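You operate a simulated robot arm through the tools that you are given. There is no shell and no other tool. Be economical: measure what you need, move in short steps, check, and stop when the job is done.

You run a simulated robot arm. Do the job below in one go: nothing can be reset, and whatever is moved stays where it is left.

## Task
Take the orange sponge and put it on top of the blue frozen pack on the top of the dark table.

Only the result counts: the job must be done as asked and must still hold three seconds after the hand-in. Knocking over, shifting, dropping, spilling or breaking anything else fails it.

## Robot
A 6-joint arm with a two-finger parallel gripper on a trunk, on a base that drives. Base frame: it is fixed to the floor where the robot stands at the start and does not move with it; the origin is under the middle of the robot, x ahead of it, y to its left, z up. Lengths are in mm, angles in degrees, forces in N, time in s.
With the tool pointing down near the work surface it reaches from about 460 to 880 mm from the robot's upright axis, wherever it stands. Its first joint turns from -115.0 to 115.0 degrees. Payload 4.2 kg.
Tool frame: the origin (TCP) lies between the finger pads and is the grasp point; the fingertips stand 23 mm ahead of it; z points along the fingers, y is the line along which they close. The gripper opens to 94 mm. The fingers are 38 mm wide and 10 mm thick; the gripper's body (54 by 96 mm) begins 39 mm behind the TCP.
Orientation is that of the tool frame in the base frame, as a unit quaternion [x, y, z, w]. With the fingers straight down and closing along the base's y, the tool's x points along the base's -x, its y along +y and its z along -z.

## Interface
- The arm moves only by the tool servo_tool. Its argument "rows" is a list of rows, each an object of numbers (a shift or turn left out is 0, a gripper value left out holds the last): "claw": the opening, from 0 (shut) to 1 (fully open); "tx", "ty", "tz": the shift along the tool's x, y, z in mm; "rx", "ry", "rz": the turn, a rotation vector about the tool's x, y, z in degrees. In form: [{"claw": .., "tx": .., "ty": .., "tz": .., "rx": .., "ry": .., "rz": ..}, ...]. A call has 1 to 10 rows; each row shifts and turns the commanded pose from where the row before left it, along the tool's axes as they then stand. Rows are played at 5 a second. More than 50 mm and 8.6 degrees between two rows, or a gripper value outside its range, and nothing of the call is played. Where a pose cannot be reached the arm comes as near as it can. A force on the tool above 40 N (or 10 N above the force at the start of the call, whichever is more), or a blocked arm, ends the call early, and 0.2 s more pass. The fingers move at their own pace (about 108 mm/s each) and stop on an object; they squeeze with about 38 N. The grip force told is the motor's: it shows also when the fingers shut on nothing. Time passes only in rows, and 0.2 s behind the last, so rows that do not move let the fingers close. It gives the time, the measured TCP pose, the force on the tool (base axes), the opening and the grip force at its end, in the units of the frame above (readings bear some noise), and new pictures: "pictures" is both (left out), scene, wrist or none.
- Cameras (640 x 400 px; columns grow to the right, rows downward): "scene" is now at [207.7, 132.2, 1280.1]; the picture's right is [-0.75, -0.66, 0.00], its down [-0.45, 0.52, -0.72] and it looks along [0.48, -0.55, -0.69] (base axes); focal length 249 px, centre (320, 200). "wrist" rides on the gripper at [86, 16, -74] in the tool frame; the picture's right is [-0.18, 0.98, 0.00], its down [-0.58, -0.11, -0.81] and it looks along [-0.79, -0.15, 0.59] (tool axes); focal length 243 px, centre (320, 200). There is no depth. A picture from a camera that has moved, and an enlarged one, comes with that camera's place and axes in the base frame and with its lens.
- lift_body(by): slides the trunk up (or, below 0, down) by that many mm; the arm and the scene camera ride with it, the base frame stays. It gives what a move gives, with no picture.
- steer(legs): drives the robot by 1 to 6 legs, each [ahead, turn to the left] in mm and degrees, along the robot's own axes; the way and the turn of a leg run together, so that a leg with both is an arc; at most 1500 mm and 180 degrees a leg. The arm and the cameras ride along, it lands a little off, and it stops where it bumps. It gives what a move gives, and a new picture of the scene camera.
- aim_head(pan, tilt): turns the head with the scene camera to pan (to the left, within 80 degrees either way) and tilt (down, from -29 to 69), counted from straight ahead of the robot. It gives what a move gives, and a new picture of the scene camera.
- inspect(camera, box): a new picture of the part [left, top, right, bottom] of that camera's present view, enlarged. It takes no simulated time.
- close_job(): hands the job in; it is judged then, once.

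Work in short steps. Places have to be worked out from the pictures, the camera data and where the tool is seen: move nearer, look again, correct. Check each grasp and each placing, and mend what went wrong. You have 120 turns and 170 pictures in all, those below and enlarged ones among them. Open the gripper and draw the arm clear of the work before you hand the job in, unless the task says otherwise; then end with one line.

The tools are called after "Call:" as name(argument=value, ...) on one line, values as JSON. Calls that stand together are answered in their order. servo_tool: Moves the arm, as the interface text tells. Its arguments: {"type":"object","properties":{"rows":{"type":"array"},"pictures":{"type":"string","enum":["both","scene","wrist","none"]}},"required":["rows"]} The other tools are called the same way: lift_body (by) slides the trunk up or down; steer (legs) drives the base; aim_head (pan, tilt) turns the head that bears the scene camera; inspect (camera, box) takes an enlarged picture of a part of a camera's view; close_job () hands the job in.

At the start:

```text
time: 0.0
tcp_pos: [537.7, -272.3, 975.9]
tcp_rot: [0.0, 1.0, 0.0, 0.0]
contact_force: [-0.1, -0.3, 1.2]
opening: 94.2
grip_force: 0.0
trunk travel left (down, up): [-650.0, 340.0]
robot x, y, heading: [-2.9, -2.5, 0.2]
head pan, tilt: [-49.0, 43.6]
```

scene: 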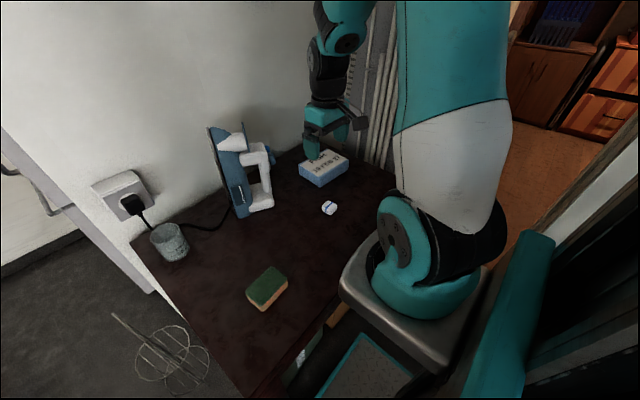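
wrist: 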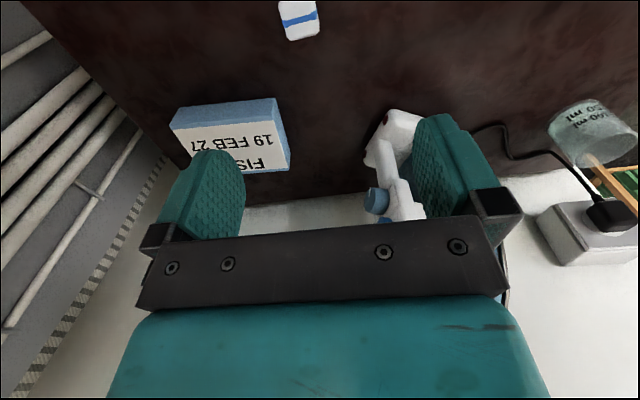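

The sponge seems to be at about (480, 5) and the pack at about (675, -430). I'll enlarge both to check what they are and how they lie.

Call:
inspect(camera="scene", box=[220, 240, 380, 340])

Call:
inspect(camera="scene", box=[260, 120, 388, 220])

```text
4.00 times, centred on (300, 290) of scene
camera zoom: at [207.7, 132.2, 1280.1], right [-0.75, -0.66, 0.0], down [-0.45, 0.52, -0.72], along [0.48, -0.55, -0.69], focal length 998 px, centre (400, -160)
```

zoom: 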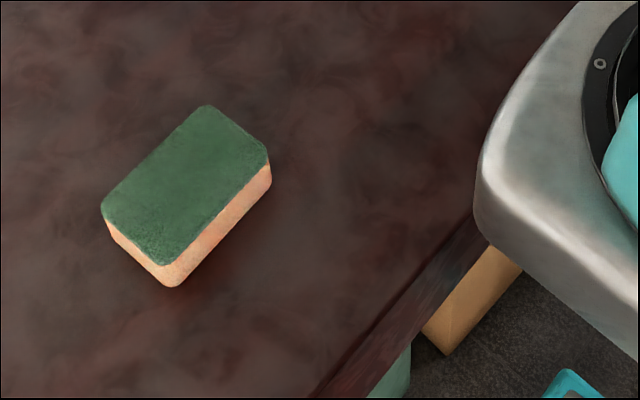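

```text
4.00 times, centred on (324, 170) of scene
camera zoom: at [207.7, 132.2, 1280.1], right [-0.75, -0.66, 0.0], down [-0.45, 0.52, -0.72], along [0.48, -0.55, -0.69], focal length 998 px, centre (304, 320)
```

zoom: 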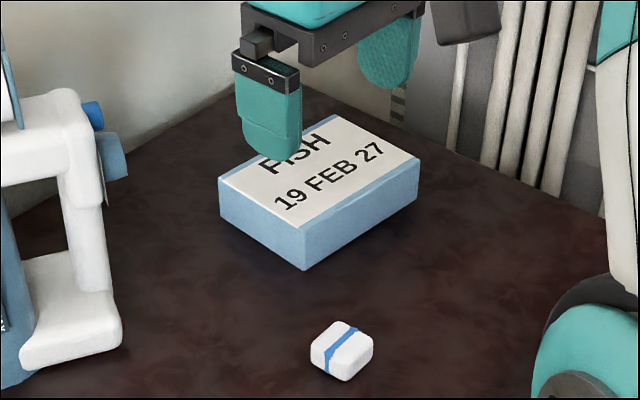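

The sponge is orange with a green top. It lies at about (483, 1), 51 mm along x and 82 mm along y, with its top near z = 750. The pack's centre is about (686, -440), with its top near z = 760. I move above the sponge at the present height and begin turning the tool so it closes along base x.

Call:
servo_tool(rows=[{"tx": 7.8, "ty": 39}, {"tx": 7.8, "ty": 39}, {"tx": 7.8, "ty": 39}, {"tx": 7.8, "ty": 39}, {"tx": 7.8, "ty": 39}, {"tx": 7.8, "ty": 39}, {"tx": 7.8, "ty": 39}, {}, {"rz": 8}, {"rz": 8}], pictures="none")

Call:
servo_tool(rows=[{"rz": 8}, {"rz": 8}, {"rz": 8}, {"rz": 8}, {"rz": 8}, {"rz": 8}, {"rz": 8}, {"rz": 8}, {"rz": 8}, {"rz": 2}])

```text
time: 2.2
tcp_pos: [483.3, -0.5, 976.7]
tcp_rot: [0.14, 0.99, -0.001, -0.001]
contact_force: [0.5, 0.6, 0.1]
opening: 93.9
grip_force: 0.0
trunk travel left (down, up): [-650.0, 340.0]
robot x, y, heading: [3.1, -5.1, 0.1]
head pan, tilt: [-49.0, 43.6]
```

```text
time: 4.4
tcp_pos: [483.1, 0.3, 977.7]
tcp_rot: [0.708, 0.706, 0.0, 0.001]
contact_force: [-0.1, -0.9, 0.3]
opening: 93.9
grip_force: 0.1
trunk travel left (down, up): [-650.0, 340.0]
robot x, y, heading: [-1.8, -2.3, 0.1]
head pan, tilt: [-49.0, 43.6]
camera scene: at [207.7, 132.2, 1280.1], right [-0.75, -0.66, 0.0], down [-0.45, 0.52, -0.72], along [0.48, -0.55, -0.69], focal length 249 px, centre (320, 200)
camera wrist: at [500.0, 87.9, 1052.2], right [0.98, -0.19, 0.0], down [-0.11, -0.58, 0.81], along [-0.15, -0.79, -0.59], focal length 243 px, centre (320, 200)
```

scene: 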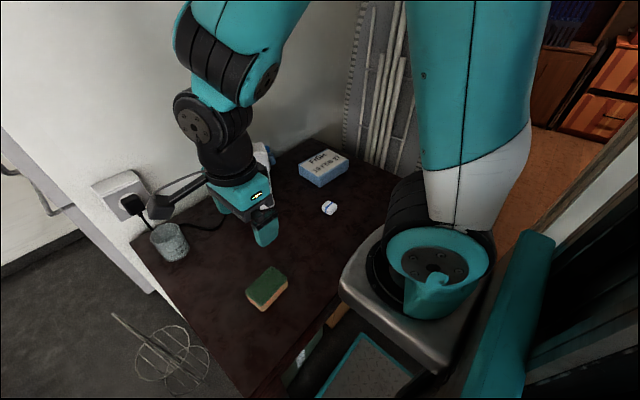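
wrist: 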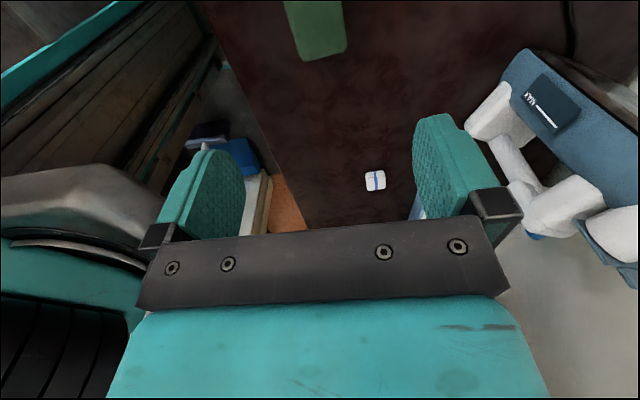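

The wrist view also puts the sponge centre at about (482, 1), lying square to the axes. I go down to about z = 790 and look again.

Call:
servo_tool(rows=[{"tz": 40}, {"tz": 40}, {"tz": 40}, {"tz": 40}, {"tz": 27}, {}])

```text
time: 5.8
tcp_pos: [485.2, 0.8, 789.4]
tcp_rot: [0.707, 0.707, 0.0, 0.0]
contact_force: [0.2, -0.4, 0.5]
opening: 93.6
grip_force: 0.0
trunk travel left (down, up): [-650.0, 340.0]
robot x, y, heading: [-2.0, -2.3, 0.0]
head pan, tilt: [-49.0, 43.6]
camera scene: at [207.6, 132.2, 1280.1], right [-0.75, -0.66, 0.0], down [-0.45, 0.52, -0.72], along [0.48, -0.55, -0.69], focal length 249 px, centre (320, 200)
camera wrist: at [500.2, 87.4, 866.0], right [0.98, -0.18, 0.0], down [-0.11, -0.58, 0.81], along [-0.15, -0.79, -0.59], focal length 243 px, centre (320, 200)
```

scene: 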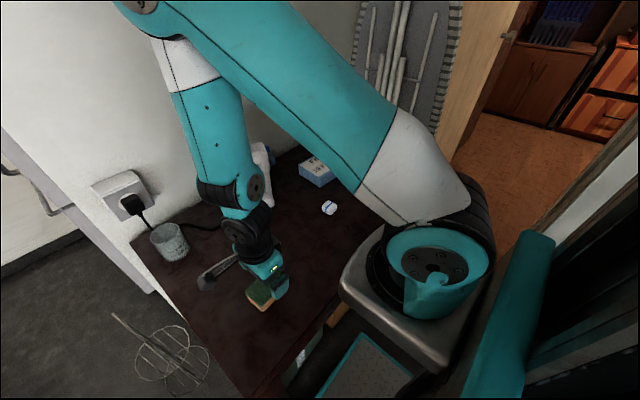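
wrist: 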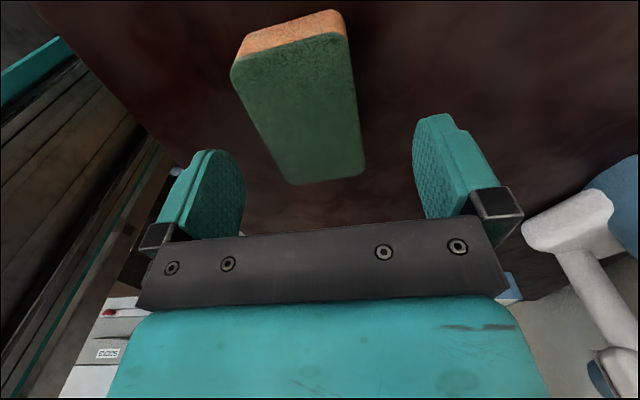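

The sponge sits between the fingers at about x = 480. I shift -4 mm along the closing axis, go down to about z = 748 and close.

Call:
servo_tool(rows=[{"ty": -4, "tz": 15}, {"tz": 15}, {"tz": 11}, {}, {"claw": 0}, {}, {}, {}, {}])

```text
time: 7.8
tcp_pos: [480.2, -0.1, 749.3]
tcp_rot: [0.708, 0.707, 0.0, -0.001]
contact_force: [0.2, 0.7, -0.4]
opening: 53.6
grip_force: 37.6
trunk travel left (down, up): [-650.0, 340.0]
robot x, y, heading: [-1.6, -2.3, -0.0]
head pan, tilt: [-49.0, 43.6]
camera scene: at [207.7, 132.3, 1280.1], right [-0.75, -0.66, 0.0], down [-0.45, 0.52, -0.72], along [0.48, -0.55, -0.69], focal length 249 px, centre (320, 200)
camera wrist: at [495.3, 87.6, 825.1], right [0.98, -0.18, 0.0], down [-0.11, -0.58, 0.81], along [-0.15, -0.79, -0.59], focal length 243 px, centre (320, 200)
```

scene: 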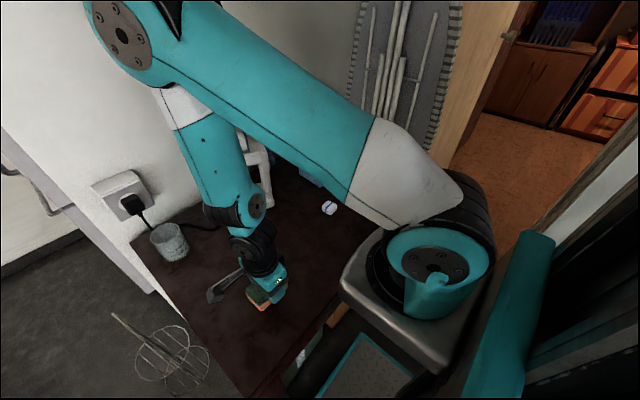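
wrist: 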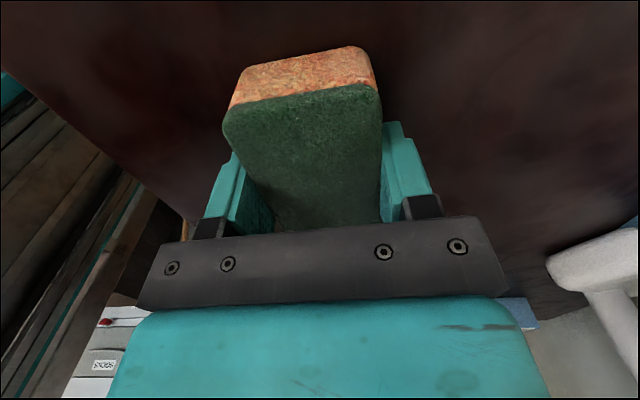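

It holds the sponge, with the opening at 53.6 mm. I lift it 220 mm straight up and check.

Call:
servo_tool(rows=[{"tz": -20}, {"tz": -40}, {"tz": -40}, {"tz": -40}, {"tz": -40}, {"tz": -40}, {}], pictures="wrist")

```text
time: 9.4
tcp_pos: [479.5, -0.9, 968.6]
tcp_rot: [0.707, 0.707, 0.0, 0.0]
contact_force: [0.2, -1.0, -0.6]
opening: 54.2
grip_force: 38.5
trunk travel left (down, up): [-650.0, 340.0]
robot x, y, heading: [4.2, -1.9, 0.1]
head pan, tilt: [-49.0, 43.6]
camera wrist: at [495.2, 85.6, 1044.5], right [0.98, -0.18, 0.0], down [-0.11, -0.58, 0.81], along [-0.15, -0.79, -0.59], focal length 243 px, centre (320, 200)
```

wrist: 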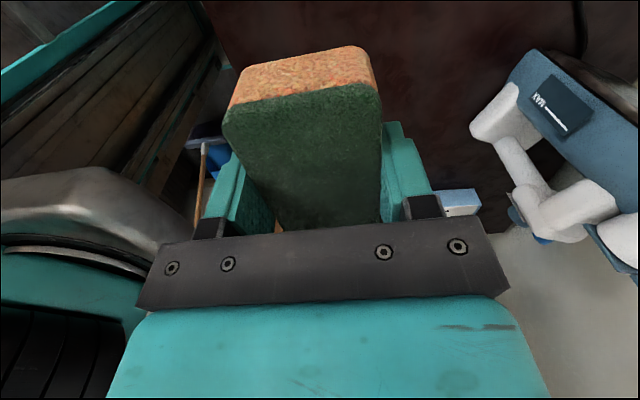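

The sponge is firmly held. I carry it at this height in two stretches towards the pack, moving along -y first to stay clear of the device.

Call:
servo_tool(rows=[{"tx": -35, "ty": 5}, {"tx": -35, "ty": 5}, {"tx": -35, "ty": 5}, {"tx": -35, "ty": 5}, {"tx": -35, "ty": 5}, {"tx": -35, "ty": 5}, {"tx": -35, "ty": 5}, {"tx": -35, "ty": 5}, {"tx": -30, "ty": 20}, {}], pictures="scene")

```text
time: 11.6
tcp_pos: [538.8, -311.8, 967.4]
tcp_rot: [0.707, 0.707, 0.0, 0.0]
contact_force: [0.1, 0.5, -0.1]
opening: 53.8
grip_force: 38.0
trunk travel left (down, up): [-650.0, 340.0]
robot x, y, heading: [-3.8, -0.0, -0.0]
head pan, tilt: [-49.0, 43.6]
camera scene: at [207.6, 132.2, 1280.1], right [-0.75, -0.66, 0.0], down [-0.45, 0.52, -0.72], along [0.48, -0.55, -0.69], focal length 249 px, centre (320, 200)
```

scene: 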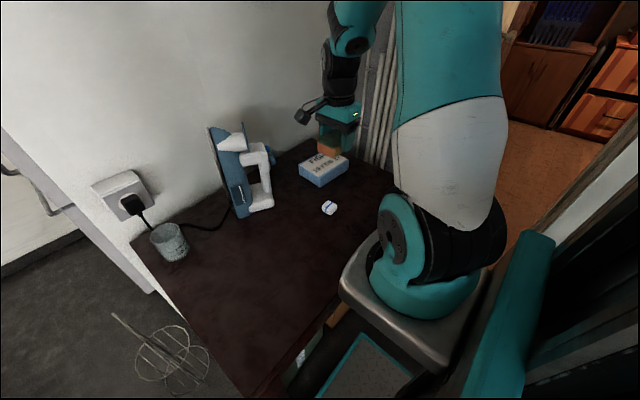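

The way is clear. The next stretch takes it over the pack centre at about (686, -440).

Call:
servo_tool(rows=[{"tx": -25.6, "ty": 29.4}, {"tx": -25.6, "ty": 29.4}, {"tx": -25.6, "ty": 29.4}, {"tx": -25.6, "ty": 29.4}, {"tx": -25.6, "ty": 29.4}, {}])

```text
time: 13.0
tcp_pos: [686.7, -438.8, 968.2]
tcp_rot: [0.707, 0.707, 0.0, 0.001]
contact_force: [0.7, -0.1, -0.2]
opening: 54.0
grip_force: 38.5
trunk travel left (down, up): [-650.0, 340.0]
robot x, y, heading: [1.5, -1.2, -0.1]
head pan, tilt: [-49.0, 43.6]
camera scene: at [207.6, 132.2, 1280.1], right [-0.75, -0.66, 0.0], down [-0.45, 0.52, -0.72], along [0.48, -0.55, -0.69], focal length 249 px, centre (320, 200)
camera wrist: at [701.8, -351.6, 1044.1], right [0.98, -0.18, 0.0], down [-0.11, -0.58, 0.81], along [-0.15, -0.79, -0.59], focal length 243 px, centre (320, 200)
```

scene: 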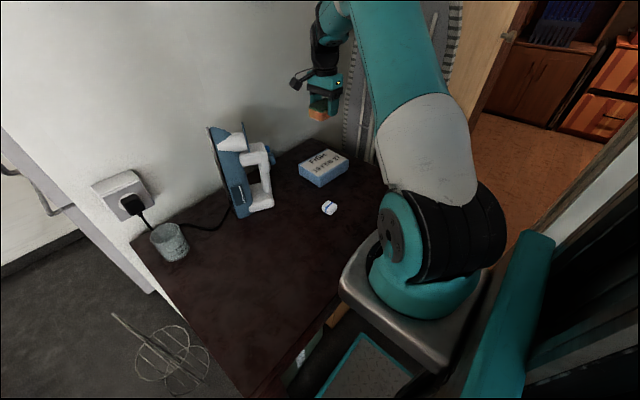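
wrist: 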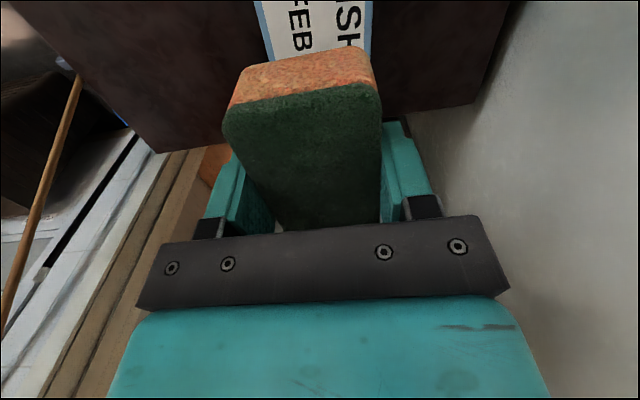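

The pack is now in full view, so I enlarge it to refine its centre.

Call:
inspect(camera="scene", box=[284, 140, 364, 190])

```text
8.00 times, centred on (324, 165) of scene
camera zoom: at [207.6, 132.2, 1280.1], right [-0.75, -0.66, 0.0], down [-0.45, 0.52, -0.72], along [0.48, -0.55, -0.69], focal length 1995 px, centre (288, 480)
```

zoom: 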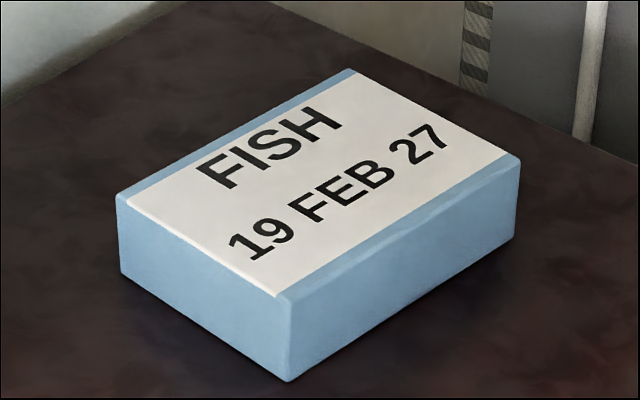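

The diagonals cross at about (688, -441), so the tool is over the centre. The sponge's underside is about 29 mm below the TCP. I go down to about z = 830 and look.

Call:
servo_tool(rows=[{"tz": 35}, {"tz": 35}, {"tz": 35}, {"tz": 33}, {}])

Call:
inspect(camera="scene", box=[264, 100, 392, 180])

```text
time: 14.2
tcp_pos: [687.7, -437.5, 828.8]
tcp_rot: [0.707, 0.707, 0.0, 0.001]
contact_force: [0.6, 0.1, -0.1]
opening: 53.9
grip_force: 37.9
trunk travel left (down, up): [-650.0, 340.0]
robot x, y, heading: [2.1, 2.0, -0.2]
head pan, tilt: [-49.0, 43.6]
camera scene: at [207.7, 132.2, 1280.2], right [-0.75, -0.66, 0.0], down [-0.45, 0.52, -0.72], along [0.48, -0.55, -0.69], focal length 249 px, centre (320, 200)
camera wrist: at [703.8, -350.8, 905.6], right [0.98, -0.18, 0.0], down [-0.11, -0.58, 0.81], along [-0.15, -0.79, -0.59], focal length 243 px, centre (320, 200)
```

scene: 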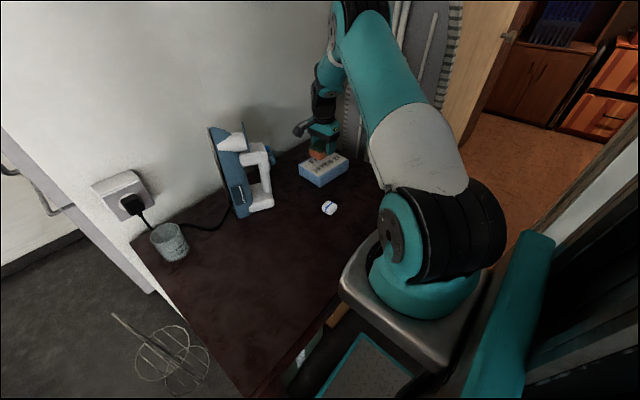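
wrist: 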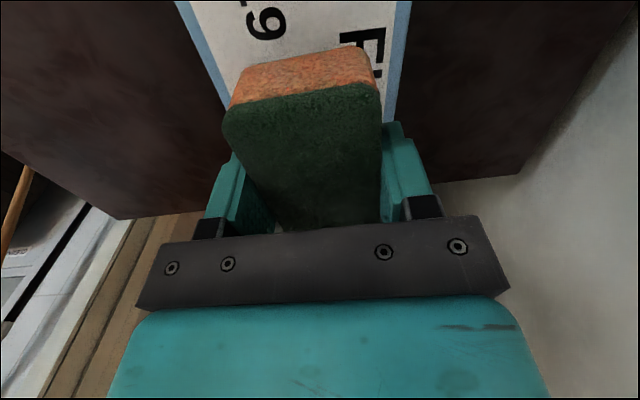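

```text
5.00 times, centred on (328, 140) of scene
camera zoom: at [207.7, 132.2, 1280.2], right [-0.75, -0.66, 0.0], down [-0.45, 0.52, -0.72], along [0.48, -0.55, -0.69], focal length 1247 px, centre (280, 500)
```

zoom: 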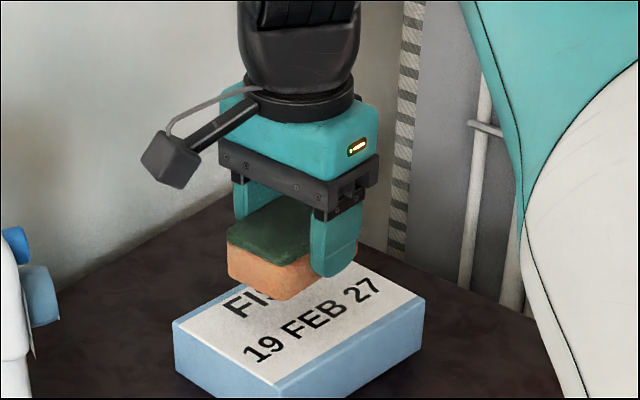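

It is well aligned over the pack. I lower it to just above the pack's top.

Call:
servo_tool(rows=[{"tz": 12}, {"tz": 12}, {"tz": 7}, {"tz": 3}, {}], pictures="none")

Call:
inspect(camera="scene", box=[284, 140, 364, 190])

```text
time: 15.4
tcp_pos: [687.4, -438.5, 795.7]
tcp_rot: [0.707, 0.707, 0.0, 0.0]
contact_force: [-0.4, -0.1, -1.0]
opening: 53.9
grip_force: 37.9
trunk travel left (down, up): [-650.0, 340.0]
robot x, y, heading: [0.7, -1.4, -0.0]
head pan, tilt: [-49.0, 43.6]
```

```text
8.00 times, centred on (324, 165) of scene
camera zoom: at [207.7, 132.1, 1280.1], right [-0.75, -0.66, 0.0], down [-0.45, 0.52, -0.72], along [0.48, -0.55, -0.69], focal length 1995 px, centre (288, 480)
```

zoom: 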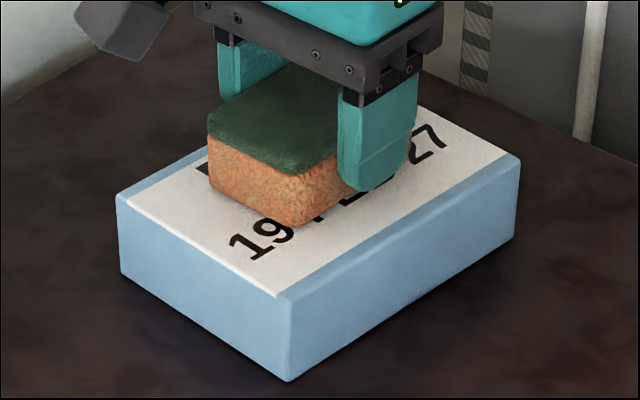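

There is no contact yet. I feel downward in 2 mm steps.

Call:
servo_tool(rows=[{"tz": 2}, {"tz": 2}, {}], pictures="none")

Call:
servo_tool(rows=[{"tz": 2}, {}], pictures="none")

Call:
inspect(camera="scene", box=[284, 140, 364, 190])

```text
time: 16.2
tcp_pos: [687.4, -437.8, 793.6]
tcp_rot: [0.707, 0.707, 0.001, 0.002]
contact_force: [-1.9, -0.9, 18.9]
opening: 53.8
grip_force: 37.6
trunk travel left (down, up): [-650.0, 340.0]
robot x, y, heading: [1.1, 6.0, -0.0]
head pan, tilt: [-49.0, 43.6]
```

```text
time: 16.8
tcp_pos: [687.2, -437.6, 793.1]
tcp_rot: [0.707, 0.708, 0.0, 0.003]
contact_force: [-0.9, -0.8, 37.9]
opening: 53.6
grip_force: 37.8
trunk travel left (down, up): [-650.0, 340.0]
robot x, y, heading: [-1.0, 0.8, 0.1]
head pan, tilt: [-49.0, 43.6]
```

```text
8.00 times, centred on (324, 165) of scene
camera zoom: at [206.4, 133.0, 1280.6], right [-0.75, -0.66, 0.0], down [-0.45, 0.52, -0.73], along [0.48, -0.55, -0.69], focal length 1995 px, centre (288, 480)
```

zoom: 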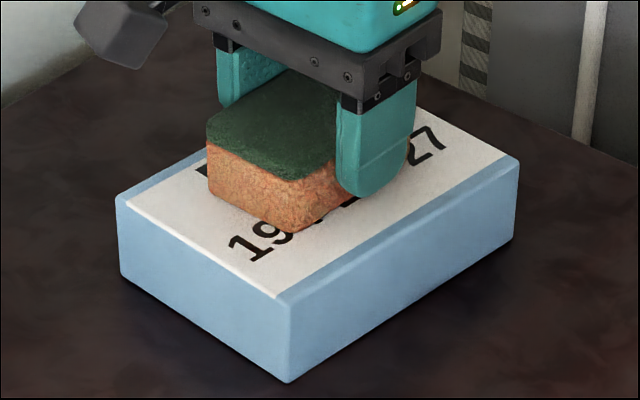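

It rests on the pack, pressing with 38 N. I back off about 4 mm to relieve the press, then open slowly.

Call:
servo_tool(rows=[{"tz": -2}, {"tz": -1.7}, {}, {}], pictures="none")

```text
time: 17.8
tcp_pos: [688.1, -437.2, 793.6]
tcp_rot: [0.707, 0.707, 0.0, 0.0]
contact_force: [6.2, -3.6, 18.4]
opening: 53.9
grip_force: 37.6
trunk travel left (down, up): [-650.0, 340.0]
robot x, y, heading: [-0.8, 1.3, -0.1]
head pan, tilt: [-49.0, 43.6]
```

The press is still 18 N, so I back off a little more before opening.

Call:
servo_tool(rows=[{"tz": -1.2}, {}, {}], pictures="none")

```text
time: 18.6
tcp_pos: [685.2, -436.9, 793.2]
tcp_rot: [0.707, 0.707, 0.0, -0.001]
contact_force: [2.2, 0.0, 4.8]
opening: 53.7
grip_force: 38.1
trunk travel left (down, up): [-650.0, 340.0]
robot x, y, heading: [5.5, -2.4, 0.1]
head pan, tilt: [-49.0, 43.6]
```

The press is now light at 5 N. I open the fingers in steps.

Call:
servo_tool(rows=[{"claw": 0.65}, {"claw": 0.75}, {"claw": 0.88}, {"claw": 1}, {}, {}])

```text
time: 20.0
tcp_pos: [687.1, -437.4, 794.2]
tcp_rot: [0.707, 0.707, 0.0, 0.0]
contact_force: [1.4, -0.1, -0.6]
opening: 94.1
grip_force: 0.1
trunk travel left (down, up): [-650.0, 340.0]
robot x, y, heading: [-0.2, -2.1, -0.1]
head pan, tilt: [-49.0, 43.6]
camera scene: at [207.7, 132.1, 1280.1], right [-0.75, -0.66, 0.0], down [-0.45, 0.52, -0.72], along [0.48, -0.55, -0.69], focal length 249 px, centre (320, 200)
camera wrist: at [702.6, -351.2, 870.5], right [0.98, -0.18, 0.0], down [-0.11, -0.58, 0.81], along [-0.15, -0.79, -0.59], focal length 243 px, centre (320, 200)
```

scene: 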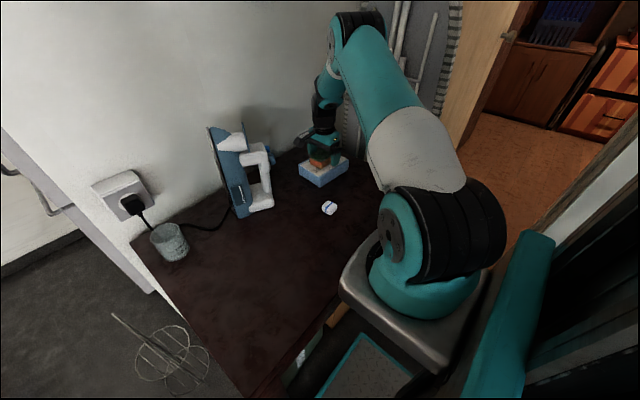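
wrist: 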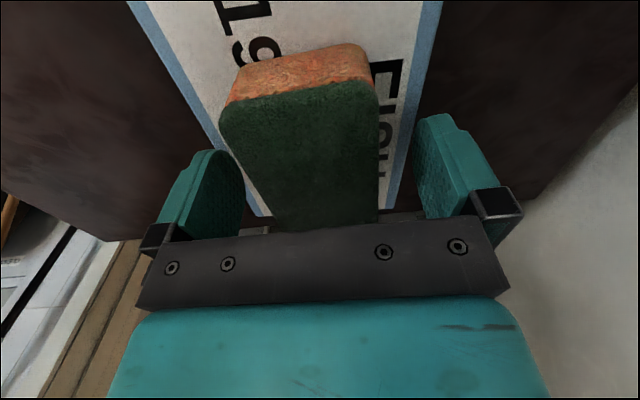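

The sponge is released and both fingers are clear of it. I draw straight up.

Call:
servo_tool(rows=[{"tz": -10}, {"tz": -30}, {"tz": -40}, {"tz": -40}, {"tz": -40}, {}], pictures="wrist")

Call:
inspect(camera="scene", box=[264, 130, 376, 200])

```text
time: 21.4
tcp_pos: [686.8, -439.1, 955.3]
tcp_rot: [0.707, 0.707, 0.0, 0.0]
contact_force: [-0.2, 0.7, -1.3]
opening: 94.3
grip_force: 0.1
trunk travel left (down, up): [-650.0, 340.0]
robot x, y, heading: [4.1, -1.3, 0.2]
head pan, tilt: [-49.0, 43.6]
camera wrist: at [702.6, -352.4, 1031.3], right [0.98, -0.18, 0.0], down [-0.11, -0.58, 0.81], along [-0.15, -0.79, -0.59], focal length 243 px, centre (320, 200)
```

wrist: 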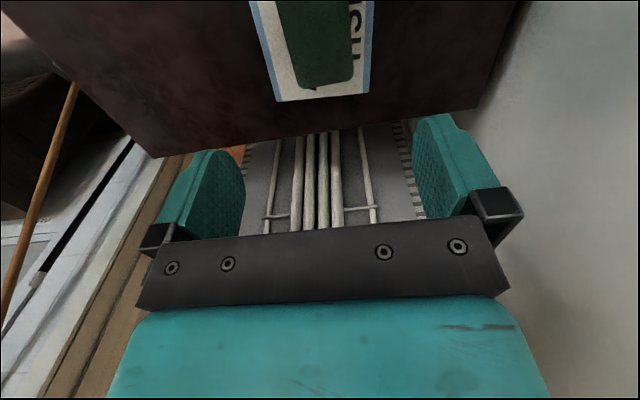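

```text
5.71 times, centred on (320, 165) of scene
camera zoom: at [207.8, 132.1, 1280.1], right [-0.75, -0.66, 0.0], down [-0.45, 0.52, -0.72], along [0.48, -0.55, -0.69], focal length 1425 px, centre (320, 400)
```

zoom: 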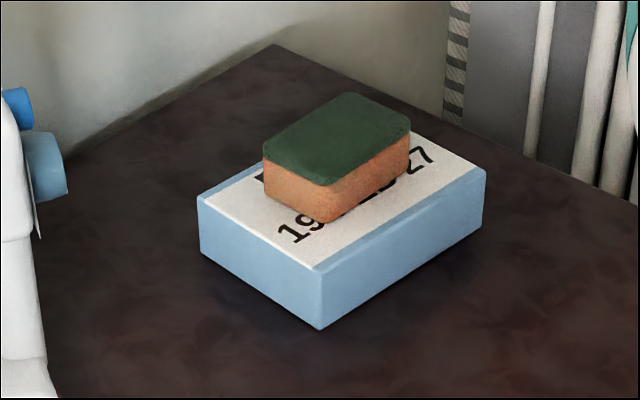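

The sponge lies flat near the middle of the pack, the pack has not moved, and the arm is clear. I hand the job in.

Call:
close_job()

```text
The job is handed in.
```

The orange sponge is lying flat on top of the blue frozen pack, the pack was not shifted, and the gripper is open with the arm drawn clear.
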